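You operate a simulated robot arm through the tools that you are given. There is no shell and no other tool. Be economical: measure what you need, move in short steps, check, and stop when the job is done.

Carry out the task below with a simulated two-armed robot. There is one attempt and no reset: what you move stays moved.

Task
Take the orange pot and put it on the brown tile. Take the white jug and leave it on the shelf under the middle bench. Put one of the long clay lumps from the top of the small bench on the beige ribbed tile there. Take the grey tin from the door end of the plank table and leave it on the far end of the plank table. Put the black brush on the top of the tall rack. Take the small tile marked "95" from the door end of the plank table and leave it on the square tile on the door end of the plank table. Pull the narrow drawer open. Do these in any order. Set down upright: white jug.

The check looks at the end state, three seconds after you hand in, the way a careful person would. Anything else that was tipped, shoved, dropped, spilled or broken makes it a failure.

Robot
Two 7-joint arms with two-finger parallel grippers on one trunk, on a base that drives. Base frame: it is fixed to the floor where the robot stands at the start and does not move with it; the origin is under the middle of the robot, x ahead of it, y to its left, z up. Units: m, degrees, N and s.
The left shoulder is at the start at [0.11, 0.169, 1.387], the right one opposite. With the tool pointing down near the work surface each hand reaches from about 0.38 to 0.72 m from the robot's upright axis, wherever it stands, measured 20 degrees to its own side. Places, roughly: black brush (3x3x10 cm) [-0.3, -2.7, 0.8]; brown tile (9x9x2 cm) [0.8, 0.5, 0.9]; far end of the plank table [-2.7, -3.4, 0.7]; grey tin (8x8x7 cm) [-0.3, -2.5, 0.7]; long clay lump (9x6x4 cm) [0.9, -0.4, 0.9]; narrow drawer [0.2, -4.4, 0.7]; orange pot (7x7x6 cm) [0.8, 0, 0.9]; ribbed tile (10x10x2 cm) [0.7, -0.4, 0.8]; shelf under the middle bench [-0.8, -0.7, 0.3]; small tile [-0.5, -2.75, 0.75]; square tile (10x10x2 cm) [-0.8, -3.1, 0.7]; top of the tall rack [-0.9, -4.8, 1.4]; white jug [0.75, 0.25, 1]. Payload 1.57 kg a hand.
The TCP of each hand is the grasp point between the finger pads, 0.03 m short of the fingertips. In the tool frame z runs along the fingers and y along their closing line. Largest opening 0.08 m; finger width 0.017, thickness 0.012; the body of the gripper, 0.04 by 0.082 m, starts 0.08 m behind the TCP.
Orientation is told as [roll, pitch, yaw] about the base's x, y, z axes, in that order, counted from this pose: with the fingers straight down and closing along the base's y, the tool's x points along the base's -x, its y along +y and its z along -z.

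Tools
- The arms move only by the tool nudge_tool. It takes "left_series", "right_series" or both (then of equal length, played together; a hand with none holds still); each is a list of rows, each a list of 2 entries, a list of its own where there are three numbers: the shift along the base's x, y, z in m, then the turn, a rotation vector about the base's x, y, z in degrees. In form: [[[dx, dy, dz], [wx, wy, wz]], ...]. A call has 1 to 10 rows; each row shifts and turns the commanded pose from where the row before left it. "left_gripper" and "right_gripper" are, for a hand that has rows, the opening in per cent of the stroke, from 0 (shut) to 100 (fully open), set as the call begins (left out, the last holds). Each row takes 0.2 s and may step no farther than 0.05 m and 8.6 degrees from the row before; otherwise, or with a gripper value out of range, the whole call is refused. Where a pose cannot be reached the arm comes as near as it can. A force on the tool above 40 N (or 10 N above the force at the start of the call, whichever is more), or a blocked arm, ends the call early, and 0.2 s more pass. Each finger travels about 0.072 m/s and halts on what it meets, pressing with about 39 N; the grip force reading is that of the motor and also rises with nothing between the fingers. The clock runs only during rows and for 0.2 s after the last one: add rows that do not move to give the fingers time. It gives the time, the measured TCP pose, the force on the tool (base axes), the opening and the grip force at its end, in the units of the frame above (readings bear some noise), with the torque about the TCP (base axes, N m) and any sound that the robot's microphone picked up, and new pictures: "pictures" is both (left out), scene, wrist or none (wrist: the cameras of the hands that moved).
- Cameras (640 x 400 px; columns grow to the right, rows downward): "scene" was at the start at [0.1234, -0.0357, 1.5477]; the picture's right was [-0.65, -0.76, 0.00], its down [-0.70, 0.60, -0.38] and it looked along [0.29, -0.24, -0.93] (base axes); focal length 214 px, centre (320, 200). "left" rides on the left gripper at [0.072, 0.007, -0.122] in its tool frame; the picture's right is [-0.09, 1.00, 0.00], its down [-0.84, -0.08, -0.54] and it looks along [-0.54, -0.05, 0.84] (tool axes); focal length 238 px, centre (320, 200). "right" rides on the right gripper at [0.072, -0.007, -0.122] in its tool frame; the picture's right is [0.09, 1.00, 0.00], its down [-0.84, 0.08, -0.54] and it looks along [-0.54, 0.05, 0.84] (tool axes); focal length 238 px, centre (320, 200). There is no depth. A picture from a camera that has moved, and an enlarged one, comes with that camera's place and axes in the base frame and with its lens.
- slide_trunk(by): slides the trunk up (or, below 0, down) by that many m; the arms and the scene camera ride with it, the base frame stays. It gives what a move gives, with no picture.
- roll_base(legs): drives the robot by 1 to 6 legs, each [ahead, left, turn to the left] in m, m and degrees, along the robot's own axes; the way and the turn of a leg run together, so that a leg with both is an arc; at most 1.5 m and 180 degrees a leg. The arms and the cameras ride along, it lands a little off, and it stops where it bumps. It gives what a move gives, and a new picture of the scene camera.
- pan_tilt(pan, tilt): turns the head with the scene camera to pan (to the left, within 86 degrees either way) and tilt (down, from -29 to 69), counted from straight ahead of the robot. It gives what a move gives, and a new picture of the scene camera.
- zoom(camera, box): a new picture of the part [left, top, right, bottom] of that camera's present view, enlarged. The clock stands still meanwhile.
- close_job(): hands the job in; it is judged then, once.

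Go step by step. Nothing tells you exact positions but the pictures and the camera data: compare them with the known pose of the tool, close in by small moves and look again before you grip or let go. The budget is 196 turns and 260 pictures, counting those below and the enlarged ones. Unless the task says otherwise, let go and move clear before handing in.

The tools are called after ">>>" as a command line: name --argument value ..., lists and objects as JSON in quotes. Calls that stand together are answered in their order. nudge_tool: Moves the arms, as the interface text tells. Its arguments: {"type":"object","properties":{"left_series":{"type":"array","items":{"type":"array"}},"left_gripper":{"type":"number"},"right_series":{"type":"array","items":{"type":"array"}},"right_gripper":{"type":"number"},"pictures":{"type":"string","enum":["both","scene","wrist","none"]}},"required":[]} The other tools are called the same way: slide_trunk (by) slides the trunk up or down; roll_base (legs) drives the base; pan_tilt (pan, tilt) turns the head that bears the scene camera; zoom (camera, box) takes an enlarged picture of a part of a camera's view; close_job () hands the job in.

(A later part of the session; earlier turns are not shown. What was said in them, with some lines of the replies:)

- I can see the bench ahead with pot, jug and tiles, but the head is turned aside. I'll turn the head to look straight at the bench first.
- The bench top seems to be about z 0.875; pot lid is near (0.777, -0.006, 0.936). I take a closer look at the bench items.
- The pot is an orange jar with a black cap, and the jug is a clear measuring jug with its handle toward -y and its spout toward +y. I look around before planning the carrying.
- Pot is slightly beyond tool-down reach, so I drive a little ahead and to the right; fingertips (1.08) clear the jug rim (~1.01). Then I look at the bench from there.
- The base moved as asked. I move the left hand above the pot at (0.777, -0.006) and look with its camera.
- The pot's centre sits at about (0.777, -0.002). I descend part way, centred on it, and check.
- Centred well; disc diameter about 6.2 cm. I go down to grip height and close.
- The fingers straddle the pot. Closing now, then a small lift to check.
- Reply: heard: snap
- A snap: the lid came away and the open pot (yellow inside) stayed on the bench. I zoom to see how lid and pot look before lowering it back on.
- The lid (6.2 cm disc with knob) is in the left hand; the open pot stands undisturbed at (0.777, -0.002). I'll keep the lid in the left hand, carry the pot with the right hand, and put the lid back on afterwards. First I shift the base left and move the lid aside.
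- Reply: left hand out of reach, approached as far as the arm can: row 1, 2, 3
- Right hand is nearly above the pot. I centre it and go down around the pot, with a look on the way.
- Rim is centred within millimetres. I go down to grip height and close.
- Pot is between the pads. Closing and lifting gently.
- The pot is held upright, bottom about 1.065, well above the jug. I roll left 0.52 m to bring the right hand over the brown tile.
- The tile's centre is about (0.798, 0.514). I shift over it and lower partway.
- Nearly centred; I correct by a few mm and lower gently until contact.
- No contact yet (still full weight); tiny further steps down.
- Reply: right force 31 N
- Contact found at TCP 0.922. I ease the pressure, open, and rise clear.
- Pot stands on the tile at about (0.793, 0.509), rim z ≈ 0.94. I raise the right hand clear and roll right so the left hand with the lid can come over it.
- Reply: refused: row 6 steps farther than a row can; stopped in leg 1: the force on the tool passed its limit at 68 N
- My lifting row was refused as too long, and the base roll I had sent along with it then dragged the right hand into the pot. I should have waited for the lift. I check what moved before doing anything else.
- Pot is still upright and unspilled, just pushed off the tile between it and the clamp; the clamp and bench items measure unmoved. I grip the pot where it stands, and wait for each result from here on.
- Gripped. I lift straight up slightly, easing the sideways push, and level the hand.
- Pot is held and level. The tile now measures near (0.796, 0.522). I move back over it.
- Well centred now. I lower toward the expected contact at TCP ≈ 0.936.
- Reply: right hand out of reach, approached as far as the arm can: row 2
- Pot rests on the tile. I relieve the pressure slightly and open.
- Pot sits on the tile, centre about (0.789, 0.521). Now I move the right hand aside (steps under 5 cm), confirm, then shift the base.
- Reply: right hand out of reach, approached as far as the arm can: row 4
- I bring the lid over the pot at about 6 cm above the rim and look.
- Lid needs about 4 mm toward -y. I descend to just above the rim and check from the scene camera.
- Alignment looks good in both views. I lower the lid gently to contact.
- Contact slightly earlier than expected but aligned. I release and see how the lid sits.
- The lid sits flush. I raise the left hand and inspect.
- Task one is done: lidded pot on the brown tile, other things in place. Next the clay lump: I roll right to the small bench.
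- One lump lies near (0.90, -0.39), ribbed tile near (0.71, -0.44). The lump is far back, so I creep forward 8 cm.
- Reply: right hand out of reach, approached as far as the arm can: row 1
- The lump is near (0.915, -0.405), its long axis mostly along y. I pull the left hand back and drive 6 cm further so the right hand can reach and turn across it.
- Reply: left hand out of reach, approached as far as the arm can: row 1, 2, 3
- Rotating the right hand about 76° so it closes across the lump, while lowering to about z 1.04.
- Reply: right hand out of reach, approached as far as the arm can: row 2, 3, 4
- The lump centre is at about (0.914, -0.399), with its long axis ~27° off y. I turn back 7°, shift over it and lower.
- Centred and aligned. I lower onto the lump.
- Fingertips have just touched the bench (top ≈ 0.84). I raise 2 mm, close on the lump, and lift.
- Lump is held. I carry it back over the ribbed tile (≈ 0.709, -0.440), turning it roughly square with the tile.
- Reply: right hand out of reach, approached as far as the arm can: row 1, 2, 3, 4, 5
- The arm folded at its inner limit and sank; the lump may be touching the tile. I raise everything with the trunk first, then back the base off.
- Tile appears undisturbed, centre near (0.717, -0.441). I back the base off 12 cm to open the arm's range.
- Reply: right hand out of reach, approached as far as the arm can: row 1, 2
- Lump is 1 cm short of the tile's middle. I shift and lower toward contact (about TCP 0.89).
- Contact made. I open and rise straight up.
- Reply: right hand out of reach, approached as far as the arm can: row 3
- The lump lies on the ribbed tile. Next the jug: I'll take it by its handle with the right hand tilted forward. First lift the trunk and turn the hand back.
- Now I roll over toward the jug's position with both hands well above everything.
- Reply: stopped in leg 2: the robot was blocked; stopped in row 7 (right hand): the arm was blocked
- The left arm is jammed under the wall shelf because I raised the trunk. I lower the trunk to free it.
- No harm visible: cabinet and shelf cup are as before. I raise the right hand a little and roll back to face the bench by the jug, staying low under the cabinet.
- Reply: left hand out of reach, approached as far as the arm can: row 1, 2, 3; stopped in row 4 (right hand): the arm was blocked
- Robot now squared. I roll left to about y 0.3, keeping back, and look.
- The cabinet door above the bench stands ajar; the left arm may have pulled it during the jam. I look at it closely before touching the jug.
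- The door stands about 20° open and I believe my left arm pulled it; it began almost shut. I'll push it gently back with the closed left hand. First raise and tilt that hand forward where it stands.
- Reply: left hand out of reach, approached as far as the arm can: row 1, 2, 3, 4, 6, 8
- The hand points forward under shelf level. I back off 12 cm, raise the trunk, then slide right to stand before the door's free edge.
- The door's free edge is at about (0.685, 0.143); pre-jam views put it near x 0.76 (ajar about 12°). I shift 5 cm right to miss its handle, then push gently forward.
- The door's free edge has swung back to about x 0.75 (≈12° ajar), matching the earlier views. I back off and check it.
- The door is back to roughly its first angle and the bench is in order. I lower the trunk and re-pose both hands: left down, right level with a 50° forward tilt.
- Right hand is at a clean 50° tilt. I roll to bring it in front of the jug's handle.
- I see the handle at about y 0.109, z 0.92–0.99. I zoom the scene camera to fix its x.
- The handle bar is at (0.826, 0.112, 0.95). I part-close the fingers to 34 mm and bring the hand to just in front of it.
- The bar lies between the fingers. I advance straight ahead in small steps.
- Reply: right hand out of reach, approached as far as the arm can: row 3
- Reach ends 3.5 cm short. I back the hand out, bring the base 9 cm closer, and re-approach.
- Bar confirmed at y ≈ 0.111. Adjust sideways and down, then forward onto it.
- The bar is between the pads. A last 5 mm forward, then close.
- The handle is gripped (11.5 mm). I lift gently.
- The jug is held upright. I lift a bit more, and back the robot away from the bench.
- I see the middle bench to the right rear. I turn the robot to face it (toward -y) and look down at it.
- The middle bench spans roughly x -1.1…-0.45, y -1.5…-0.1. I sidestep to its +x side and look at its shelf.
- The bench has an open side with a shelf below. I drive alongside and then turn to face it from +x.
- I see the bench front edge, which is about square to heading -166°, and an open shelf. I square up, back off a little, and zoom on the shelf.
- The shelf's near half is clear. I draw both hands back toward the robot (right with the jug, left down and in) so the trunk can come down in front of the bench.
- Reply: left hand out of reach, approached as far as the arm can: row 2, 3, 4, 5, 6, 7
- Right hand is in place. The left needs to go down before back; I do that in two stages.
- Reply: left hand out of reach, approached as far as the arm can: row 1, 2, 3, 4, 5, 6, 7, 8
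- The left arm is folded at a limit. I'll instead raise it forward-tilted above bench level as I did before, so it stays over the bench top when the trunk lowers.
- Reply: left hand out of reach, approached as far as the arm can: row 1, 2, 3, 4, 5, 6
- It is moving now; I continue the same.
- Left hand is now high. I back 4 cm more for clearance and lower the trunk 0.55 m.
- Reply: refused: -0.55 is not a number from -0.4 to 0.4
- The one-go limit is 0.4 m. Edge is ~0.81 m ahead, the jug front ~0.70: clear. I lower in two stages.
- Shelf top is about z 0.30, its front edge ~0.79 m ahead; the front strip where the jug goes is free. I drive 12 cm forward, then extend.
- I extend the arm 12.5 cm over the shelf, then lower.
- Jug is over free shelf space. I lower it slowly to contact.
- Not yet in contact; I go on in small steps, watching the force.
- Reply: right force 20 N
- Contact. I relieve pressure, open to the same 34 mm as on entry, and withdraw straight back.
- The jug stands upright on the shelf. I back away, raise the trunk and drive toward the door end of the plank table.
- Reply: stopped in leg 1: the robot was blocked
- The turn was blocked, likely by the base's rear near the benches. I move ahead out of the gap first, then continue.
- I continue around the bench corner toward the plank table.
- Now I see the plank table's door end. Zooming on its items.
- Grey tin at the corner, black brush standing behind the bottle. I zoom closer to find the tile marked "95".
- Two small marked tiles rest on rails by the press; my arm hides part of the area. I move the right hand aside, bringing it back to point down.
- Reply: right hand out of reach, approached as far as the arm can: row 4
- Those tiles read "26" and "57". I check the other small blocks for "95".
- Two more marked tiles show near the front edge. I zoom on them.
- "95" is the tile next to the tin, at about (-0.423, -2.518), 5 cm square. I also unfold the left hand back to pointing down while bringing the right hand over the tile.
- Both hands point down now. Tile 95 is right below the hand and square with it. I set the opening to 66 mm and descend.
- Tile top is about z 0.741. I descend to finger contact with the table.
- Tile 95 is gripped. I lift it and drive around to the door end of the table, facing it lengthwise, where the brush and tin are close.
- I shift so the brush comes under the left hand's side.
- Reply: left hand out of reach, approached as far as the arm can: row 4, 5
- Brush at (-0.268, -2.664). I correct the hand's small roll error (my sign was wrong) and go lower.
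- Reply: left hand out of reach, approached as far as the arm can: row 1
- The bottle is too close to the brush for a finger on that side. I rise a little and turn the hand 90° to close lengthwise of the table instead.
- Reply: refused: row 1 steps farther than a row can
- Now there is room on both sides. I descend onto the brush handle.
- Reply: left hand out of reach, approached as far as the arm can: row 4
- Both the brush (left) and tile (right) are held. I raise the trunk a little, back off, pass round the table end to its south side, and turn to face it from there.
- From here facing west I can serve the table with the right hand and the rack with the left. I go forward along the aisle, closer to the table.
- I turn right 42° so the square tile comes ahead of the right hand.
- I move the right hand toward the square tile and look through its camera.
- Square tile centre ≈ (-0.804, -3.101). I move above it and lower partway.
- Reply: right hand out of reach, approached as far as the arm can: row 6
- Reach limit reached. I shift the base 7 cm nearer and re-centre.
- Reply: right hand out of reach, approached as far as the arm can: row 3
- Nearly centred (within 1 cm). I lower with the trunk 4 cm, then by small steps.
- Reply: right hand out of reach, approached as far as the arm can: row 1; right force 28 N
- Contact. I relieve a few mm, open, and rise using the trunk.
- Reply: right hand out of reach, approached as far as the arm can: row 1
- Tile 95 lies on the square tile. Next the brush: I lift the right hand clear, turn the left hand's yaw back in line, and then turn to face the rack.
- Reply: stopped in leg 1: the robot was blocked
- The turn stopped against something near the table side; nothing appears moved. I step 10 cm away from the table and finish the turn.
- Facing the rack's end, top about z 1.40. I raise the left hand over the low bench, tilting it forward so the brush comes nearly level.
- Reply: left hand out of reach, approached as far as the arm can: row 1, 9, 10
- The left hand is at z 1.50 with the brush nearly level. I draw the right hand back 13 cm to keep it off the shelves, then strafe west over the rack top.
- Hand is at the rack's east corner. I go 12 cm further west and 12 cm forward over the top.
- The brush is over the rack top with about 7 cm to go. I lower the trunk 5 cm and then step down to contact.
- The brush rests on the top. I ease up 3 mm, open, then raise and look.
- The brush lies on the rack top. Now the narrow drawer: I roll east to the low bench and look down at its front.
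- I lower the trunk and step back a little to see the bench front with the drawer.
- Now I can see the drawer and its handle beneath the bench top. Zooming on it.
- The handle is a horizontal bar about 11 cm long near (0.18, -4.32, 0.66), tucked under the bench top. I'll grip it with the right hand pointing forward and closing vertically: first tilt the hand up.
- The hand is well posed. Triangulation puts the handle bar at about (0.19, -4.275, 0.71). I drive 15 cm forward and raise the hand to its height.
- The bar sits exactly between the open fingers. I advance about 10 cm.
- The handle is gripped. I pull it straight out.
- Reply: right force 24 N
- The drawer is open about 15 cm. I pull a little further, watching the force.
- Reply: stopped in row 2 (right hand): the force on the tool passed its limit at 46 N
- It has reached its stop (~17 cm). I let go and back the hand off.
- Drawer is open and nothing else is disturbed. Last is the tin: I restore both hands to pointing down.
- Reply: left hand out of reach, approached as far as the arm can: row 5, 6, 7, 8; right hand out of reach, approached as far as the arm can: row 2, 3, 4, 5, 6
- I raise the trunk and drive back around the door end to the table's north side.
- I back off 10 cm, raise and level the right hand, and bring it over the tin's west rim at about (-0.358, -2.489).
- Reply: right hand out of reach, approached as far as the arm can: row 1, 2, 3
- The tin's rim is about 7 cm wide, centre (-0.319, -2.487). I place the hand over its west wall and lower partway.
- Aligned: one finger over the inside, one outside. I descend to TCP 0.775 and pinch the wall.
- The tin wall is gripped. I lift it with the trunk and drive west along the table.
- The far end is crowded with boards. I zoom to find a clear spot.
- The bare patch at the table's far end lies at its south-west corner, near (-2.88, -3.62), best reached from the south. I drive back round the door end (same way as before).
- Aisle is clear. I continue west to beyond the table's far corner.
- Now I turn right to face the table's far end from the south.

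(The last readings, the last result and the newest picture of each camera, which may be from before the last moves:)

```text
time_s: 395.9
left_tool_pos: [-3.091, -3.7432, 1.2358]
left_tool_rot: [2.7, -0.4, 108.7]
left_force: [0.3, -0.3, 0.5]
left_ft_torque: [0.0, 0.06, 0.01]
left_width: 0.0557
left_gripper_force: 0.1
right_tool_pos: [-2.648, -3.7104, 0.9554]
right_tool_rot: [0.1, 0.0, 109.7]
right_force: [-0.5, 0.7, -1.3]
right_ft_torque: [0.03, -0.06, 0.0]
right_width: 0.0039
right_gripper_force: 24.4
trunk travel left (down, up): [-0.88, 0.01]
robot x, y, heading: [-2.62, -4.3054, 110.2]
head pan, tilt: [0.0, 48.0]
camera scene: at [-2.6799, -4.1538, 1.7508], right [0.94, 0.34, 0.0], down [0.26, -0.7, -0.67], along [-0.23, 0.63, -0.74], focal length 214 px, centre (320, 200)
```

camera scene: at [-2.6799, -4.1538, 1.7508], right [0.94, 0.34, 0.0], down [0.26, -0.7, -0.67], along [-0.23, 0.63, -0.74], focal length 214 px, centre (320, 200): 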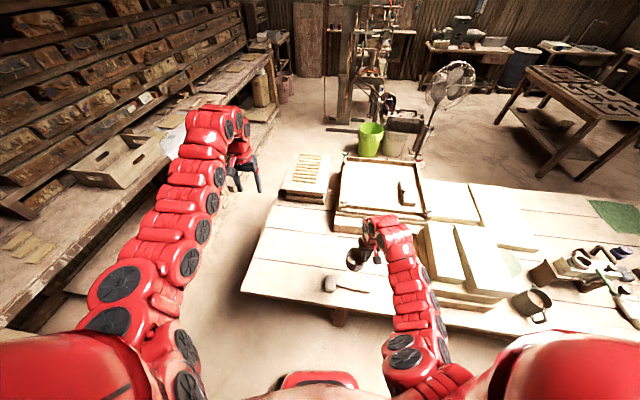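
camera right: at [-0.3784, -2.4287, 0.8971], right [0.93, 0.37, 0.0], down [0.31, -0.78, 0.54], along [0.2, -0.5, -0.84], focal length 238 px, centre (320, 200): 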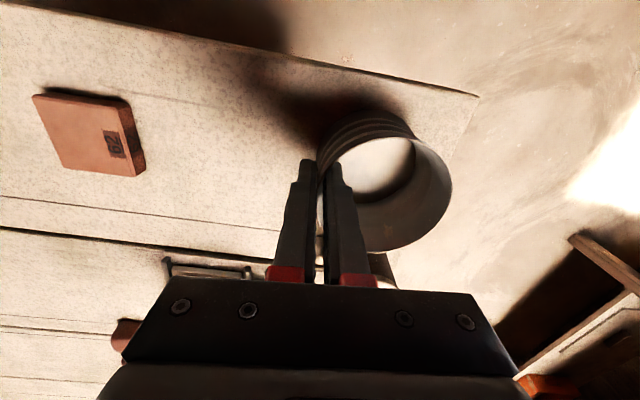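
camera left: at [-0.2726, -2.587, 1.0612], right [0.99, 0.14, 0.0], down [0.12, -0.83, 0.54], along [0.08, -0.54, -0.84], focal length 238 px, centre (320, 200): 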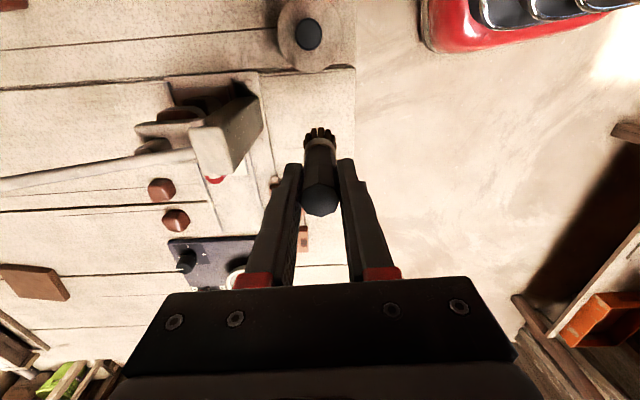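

A broad bare area lies at the far end; I choose the spot (-2.83, -3.63), clear of the hammer and frame. I move the base over and lower.

>>> roll_base --legs '[[0.1, 0.1, 0]]'

>>> nudge_tool --right_series '[[[-0.01, 0.015, 0], [0, 0, 0]], [[-0.01, 0.015, 0], [0, 0, 0]], [[0, 0, 0], [0, 0, 0]]]' --pictures "wrist"

```text
time_s: 397.2
left_tool_pos: [-3.2144, -3.6839, 1.2375]
left_tool_rot: [2.8, -0.4, 108.4]
left_force: [1.6, 0.1, -0.2]
left_ft_torque: [0.04, -0.01, 0.01]
left_width: 0.0557
left_gripper_force: 0.0
right_tool_pos: [-2.7728, -3.6529, 0.9555]
right_tool_rot: [0.0, 0.1, 109.6]
right_force: [0.4, -0.5, -1.0]
right_ft_torque: [0.02, -0.03, 0.0]
right_width: 0.0037
right_gripper_force: 24.2
trunk travel left (down, up): [-0.88, 0.01]
robot x, y, heading: [-2.7513, -4.2489, 110.2]
head pan, tilt: [0.0, 48.0]
camera scene: at [-2.8048, -4.097, 1.751], right [0.94, 0.34, 0.0], down [0.25, -0.7, -0.67], along [-0.23, 0.63, -0.74], focal length 214 px, centre (320, 200)
```

scene: 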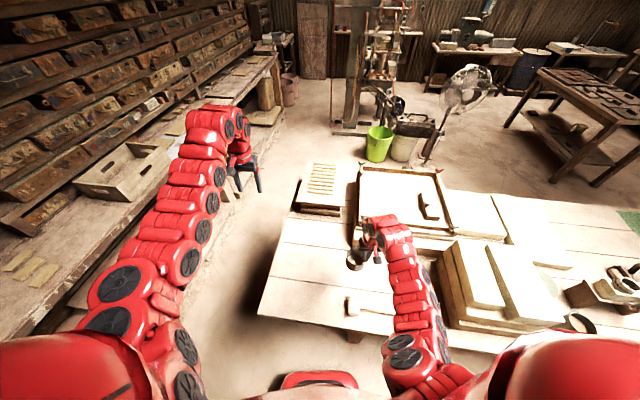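

```text
time_s: 398.0
left_tool_pos: [-3.2168, -3.6845, 1.2368]
left_tool_rot: [2.7, -0.5, 108.4]
left_force: [-1.1, 0.0, 0.3]
left_ft_torque: [-0.02, 0.01, 0.01]
left_width: 0.0559
left_gripper_force: 0.2
right_tool_pos: [-2.7959, -3.6227, 0.9562]
right_tool_rot: [-0.1, 0.1, 109.7]
right_force: [0.1, -0.1, -1.3]
right_ft_torque: [0.04, -0.08, 0.0]
right_width: 0.0039
right_gripper_force: 24.3
trunk travel left (down, up): [-0.88, 0.01]
robot x, y, heading: [-2.7531, -4.2508, 110.1]
head pan, tilt: [0.0, 48.0]
camera right: at [-2.7644, -3.6874, 1.0772], right [-0.91, -0.42, 0.0], down [-0.35, 0.76, 0.54], along [-0.23, 0.49, -0.84], focal length 238 px, centre (320, 200)
```

right: 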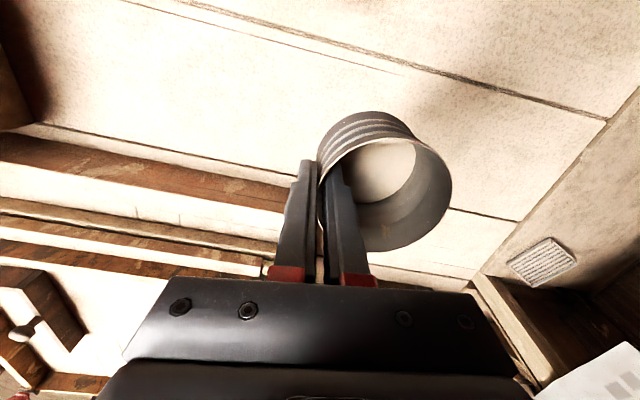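

Clear of the frame by about 9 cm. I lower with the trunk to just above contact.

>>> slide_trunk --by -0.165

>>> nudge_tool --right_series '[[[0, 0, -0.006], [0, 0, 0]], [[0, 0, -0.003], [0, 0, 0]], [[0, 0, 0], [0, 0, 0]]]' --pictures "none"

```text
time_s: 399.9
left_tool_pos: [-3.2167, -3.6845, 1.0708]
left_tool_rot: [2.7, -0.5, 108.4]
left_force: [-0.2, -0.8, 0.7]
left_ft_torque: [-0.01, -0.01, 0.04]
left_width: 0.056
left_gripper_force: 0.0
right_tool_pos: [-2.7949, -3.6222, 0.7911]
right_tool_rot: [0.0, 0.1, 109.6]
right_force: [0.1, 0.4, -0.7]
right_ft_torque: [0.02, -0.05, -0.01]
right_width: 0.0037
right_gripper_force: 24.8
trunk travel left (down, up): [-0.715, 0.175]
robot x, y, heading: [-2.7522, -4.2486, 110.1]
head pan, tilt: [0.0, 48.0]
```

```text
time_s: 400.7
left_tool_pos: [-3.2173, -3.6841, 1.0706]
left_tool_rot: [2.7, -0.3, 108.4]
left_force: [-0.1, 0.2, 0.8]
left_ft_torque: [0.0, 0.0, 0.01]
left_width: 0.0557
left_gripper_force: 0.0
right_tool_pos: [-2.7957, -3.623, 0.7815]
right_tool_rot: [0.0, 0.1, 109.5]
right_force: [0.4, -0.2, -1.6]
right_ft_torque: [-0.01, -0.06, 0.02]
right_width: 0.0039
right_gripper_force: 24.7
trunk travel left (down, up): [-0.715, 0.175]
robot x, y, heading: [-2.7534, -4.2441, 110.0]
head pan, tilt: [0.0, 48.0]
```

>>> nudge_tool --right_series '[[[0, 0, -0.003], [0, 0, 0]], [[0, 0, 0], [0, 0, 0]]]' --pictures "none"

>>> nudge_tool --right_series '[[[0, 0, -0.002], [0, 0, 0]], [[0, 0, 0], [0, 0, 0]]]' --pictures "none"

>>> nudge_tool --right_series '[[[0, 0, -0.002], [0, 0, 0]], [[0, 0, 0], [0, 0, 0]]]' --pictures "none"

```text
time_s: 401.3
left_tool_pos: [-3.2161, -3.6849, 1.0712]
left_tool_rot: [2.8, -0.4, 108.5]
left_force: [-0.3, 0.0, 0.7]
left_ft_torque: [0.0, -0.03, 0.01]
left_width: 0.056
left_gripper_force: 0.0
right_tool_pos: [-2.7952, -3.6219, 0.7794]
right_tool_rot: [0.0, 0.1, 109.6]
right_force: [-0.4, -0.5, -0.7]
right_ft_torque: [0.03, -0.05, 0.01]
right_width: 0.0035
right_gripper_force: 24.3
trunk travel left (down, up): [-0.715, 0.175]
robot x, y, heading: [-2.7519, -4.2447, 110.0]
head pan, tilt: [0.0, 48.0]
```

```text
time_s: 401.9
left_tool_pos: [-3.2178, -3.6843, 1.0707]
left_tool_rot: [2.6, -0.4, 108.5]
left_force: [-0.1, -0.5, 0.4]
left_ft_torque: [0.01, -0.03, 0.02]
left_width: 0.056
left_gripper_force: 0.0
right_tool_pos: [-2.7942, -3.6228, 0.777]
right_tool_rot: [0.0, 0.1, 109.5]
right_force: [-0.2, -0.1, -2.2]
right_ft_torque: [-0.01, -0.09, 0.0]
right_width: 0.0036
right_gripper_force: 24.7
trunk travel left (down, up): [-0.715, 0.175]
robot x, y, heading: [-2.7501, -4.2463, 110.2]
head pan, tilt: [0.0, 48.0]
```

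```text
time_s: 402.5
left_tool_pos: [-3.2174, -3.685, 1.0716]
left_tool_rot: [2.7, -0.4, 108.5]
left_force: [0.0, 0.2, -1.1]
left_ft_torque: [-0.01, -0.01, 0.01]
left_width: 0.0559
left_gripper_force: 0.1
right_tool_pos: [-2.7949, -3.6225, 0.7762]
right_tool_rot: [0.1, 0.0, 109.7]
right_force: [-1.6, -0.7, 6.3]
right_ft_torque: [-0.37, 0.14, 0.0]
right_width: 0.0039
right_gripper_force: 24.7
trunk travel left (down, up): [-0.715, 0.175]
robot x, y, heading: [-2.7515, -4.2467, 110.3]
head pan, tilt: [0.0, 48.0]
```

Contact. I open the fingers to the 48 mm used on entry and rise straight up.

>>> nudge_tool --right_series '[[[0, 0, 0], [0, 0, 0]], [[0, 0, 0], [0, 0, 0]], [[0, 0, 0], [0, 0, 0]]]' --right_gripper 50 --pictures "none"

>>> slide_trunk --by 0.15

>>> roll_base --legs '[[-0.12, 0, 0]]'

>>> zoom --camera "right" --box '[0, 0, 640, 400]'

```text
time_s: 403.3
left_tool_pos: [-3.2174, -3.6833, 1.0702]
left_tool_rot: [2.7, -0.4, 108.5]
left_force: [-0.1, -0.8, 0.3]
left_ft_torque: [-0.05, -0.02, 0.02]
left_width: 0.056
left_gripper_force: 0.0
right_tool_pos: [-2.794, -3.6219, 0.775]
right_tool_rot: [0.0, 0.1, 109.7]
right_force: [-0.1, -0.9, 0.0]
right_ft_torque: [0.04, -0.01, 0.06]
right_width: 0.0401
right_gripper_force: 0.0
trunk travel left (down, up): [-0.715, 0.175]
robot x, y, heading: [-2.753, -4.2488, 110.1]
head pan, tilt: [0.0, 48.0]
```

```text
time_s: 405.0
left_tool_pos: [-3.218, -3.6845, 1.2213]
left_tool_rot: [2.7, -0.4, 108.5]
left_force: [0.6, -0.1, -0.1]
left_ft_torque: [-0.03, 0.02, 0.02]
left_width: 0.056
left_gripper_force: 0.0
right_tool_pos: [-2.7948, -3.6214, 0.9251]
right_tool_rot: [0.0, 0.1, 109.7]
right_force: [0.3, -0.6, -0.6]
right_ft_torque: [0.0, 0.04, 0.01]
right_width: 0.0402
right_gripper_force: 0.0
trunk travel left (down, up): [-0.865, 0.025]
robot x, y, heading: [-2.7483, -4.2443, 109.9]
head pan, tilt: [0.0, 48.0]
```

```text
time_s: 406.2
left_tool_pos: [-3.1773, -3.7937, 1.2204]
left_tool_rot: [2.8, -0.4, 108.6]
left_force: [0.3, 0.3, -0.5]
left_ft_torque: [-0.03, 0.03, 0.01]
left_width: 0.056
left_gripper_force: 0.2
right_tool_pos: [-2.7548, -3.7324, 0.9254]
right_tool_rot: [-0.1, 0.1, 109.6]
right_force: [-1.4, 0.4, 0.2]
right_ft_torque: [0.02, 0.02, -0.01]
right_width: 0.0398
right_gripper_force: 0.1
trunk travel left (down, up): [-0.865, 0.025]
robot x, y, heading: [-2.7123, -4.3593, 110.2]
head pan, tilt: [0.0, 48.0]
camera scene: at [-2.7673, -4.2056, 1.7356], right [0.94, 0.34, 0.0], down [0.26, -0.7, -0.67], along [-0.23, 0.63, -0.74], focal length 214 px, centre (320, 200)
```

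scene: 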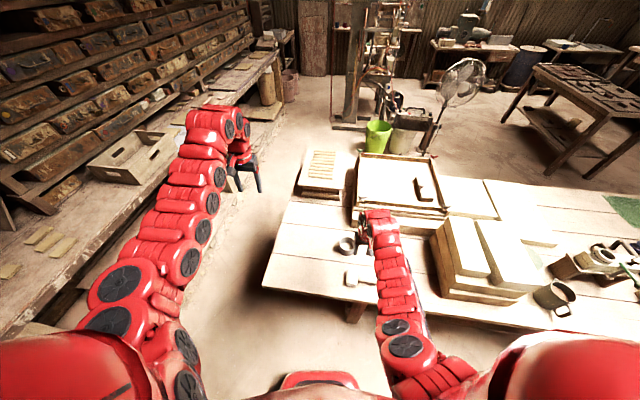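

```text
1.00 times, centred on (320, 200) of right (not enlarged: the box is as wide or as high as the picture)
camera zoom: at [-2.7236, -3.7974, 1.0459], right [-0.91, -0.42, 0.0], down [-0.35, 0.76, 0.54], along [-0.23, 0.49, -0.84], focal length 238 px, centre (320, 200)
```

zoom: 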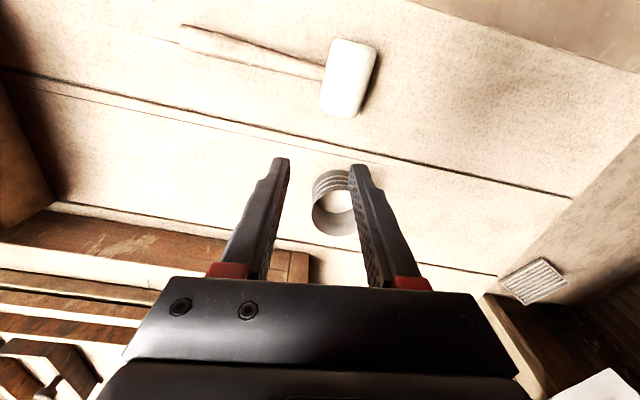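

The tin stands upright on bare wood at the far end, and both hands are clear. All seven tasks have been carried out, so I hand in.

>>> close_job

```text
The job is handed in.
```

I handed the job in with all seven items done as far as the pictures show, but I caused three disturbances along the way.

**Final state**
- **Orange pot:** on the brown tile, lid on.
- **White jug:** upright on the shelf under the middle bench.
- **Clay lump:** on the beige ribbed tile.
- **Grey tin:** on bare wood at the far end of the plank table.
- **Black brush:** lying on its side on top of the tall rack.
- **Tile "95":** on the square tile.
- **Narrow drawer:** pulled to its stop, about 17 cm.

**What went wrong**
- **Pot lid:** it snapped off on the first grip, so I moved the open pot and set the lid back on. Then I drove the base on without waiting for a lift that was refused. The hand dragged the open pot off the tile and pressed against the clamp beside it. The pot stayed upright and nothing spilled. I put it back and measured no change in the clamp, but the brown tile may have shifted about a centimetre.
- **Cabinet door:** the left arm jammed against the wall cabinet above the bench and swung its door to about 22° open. I pushed it back to 11–14°, which matches what I measured in the earliest pictures, but those readings were rough.
- **Blocked turns:** twice the base was stopped mid-turn in tight gaps, once by the small bench and once by the plank table. I saw nothing moved, but I did not check closely.
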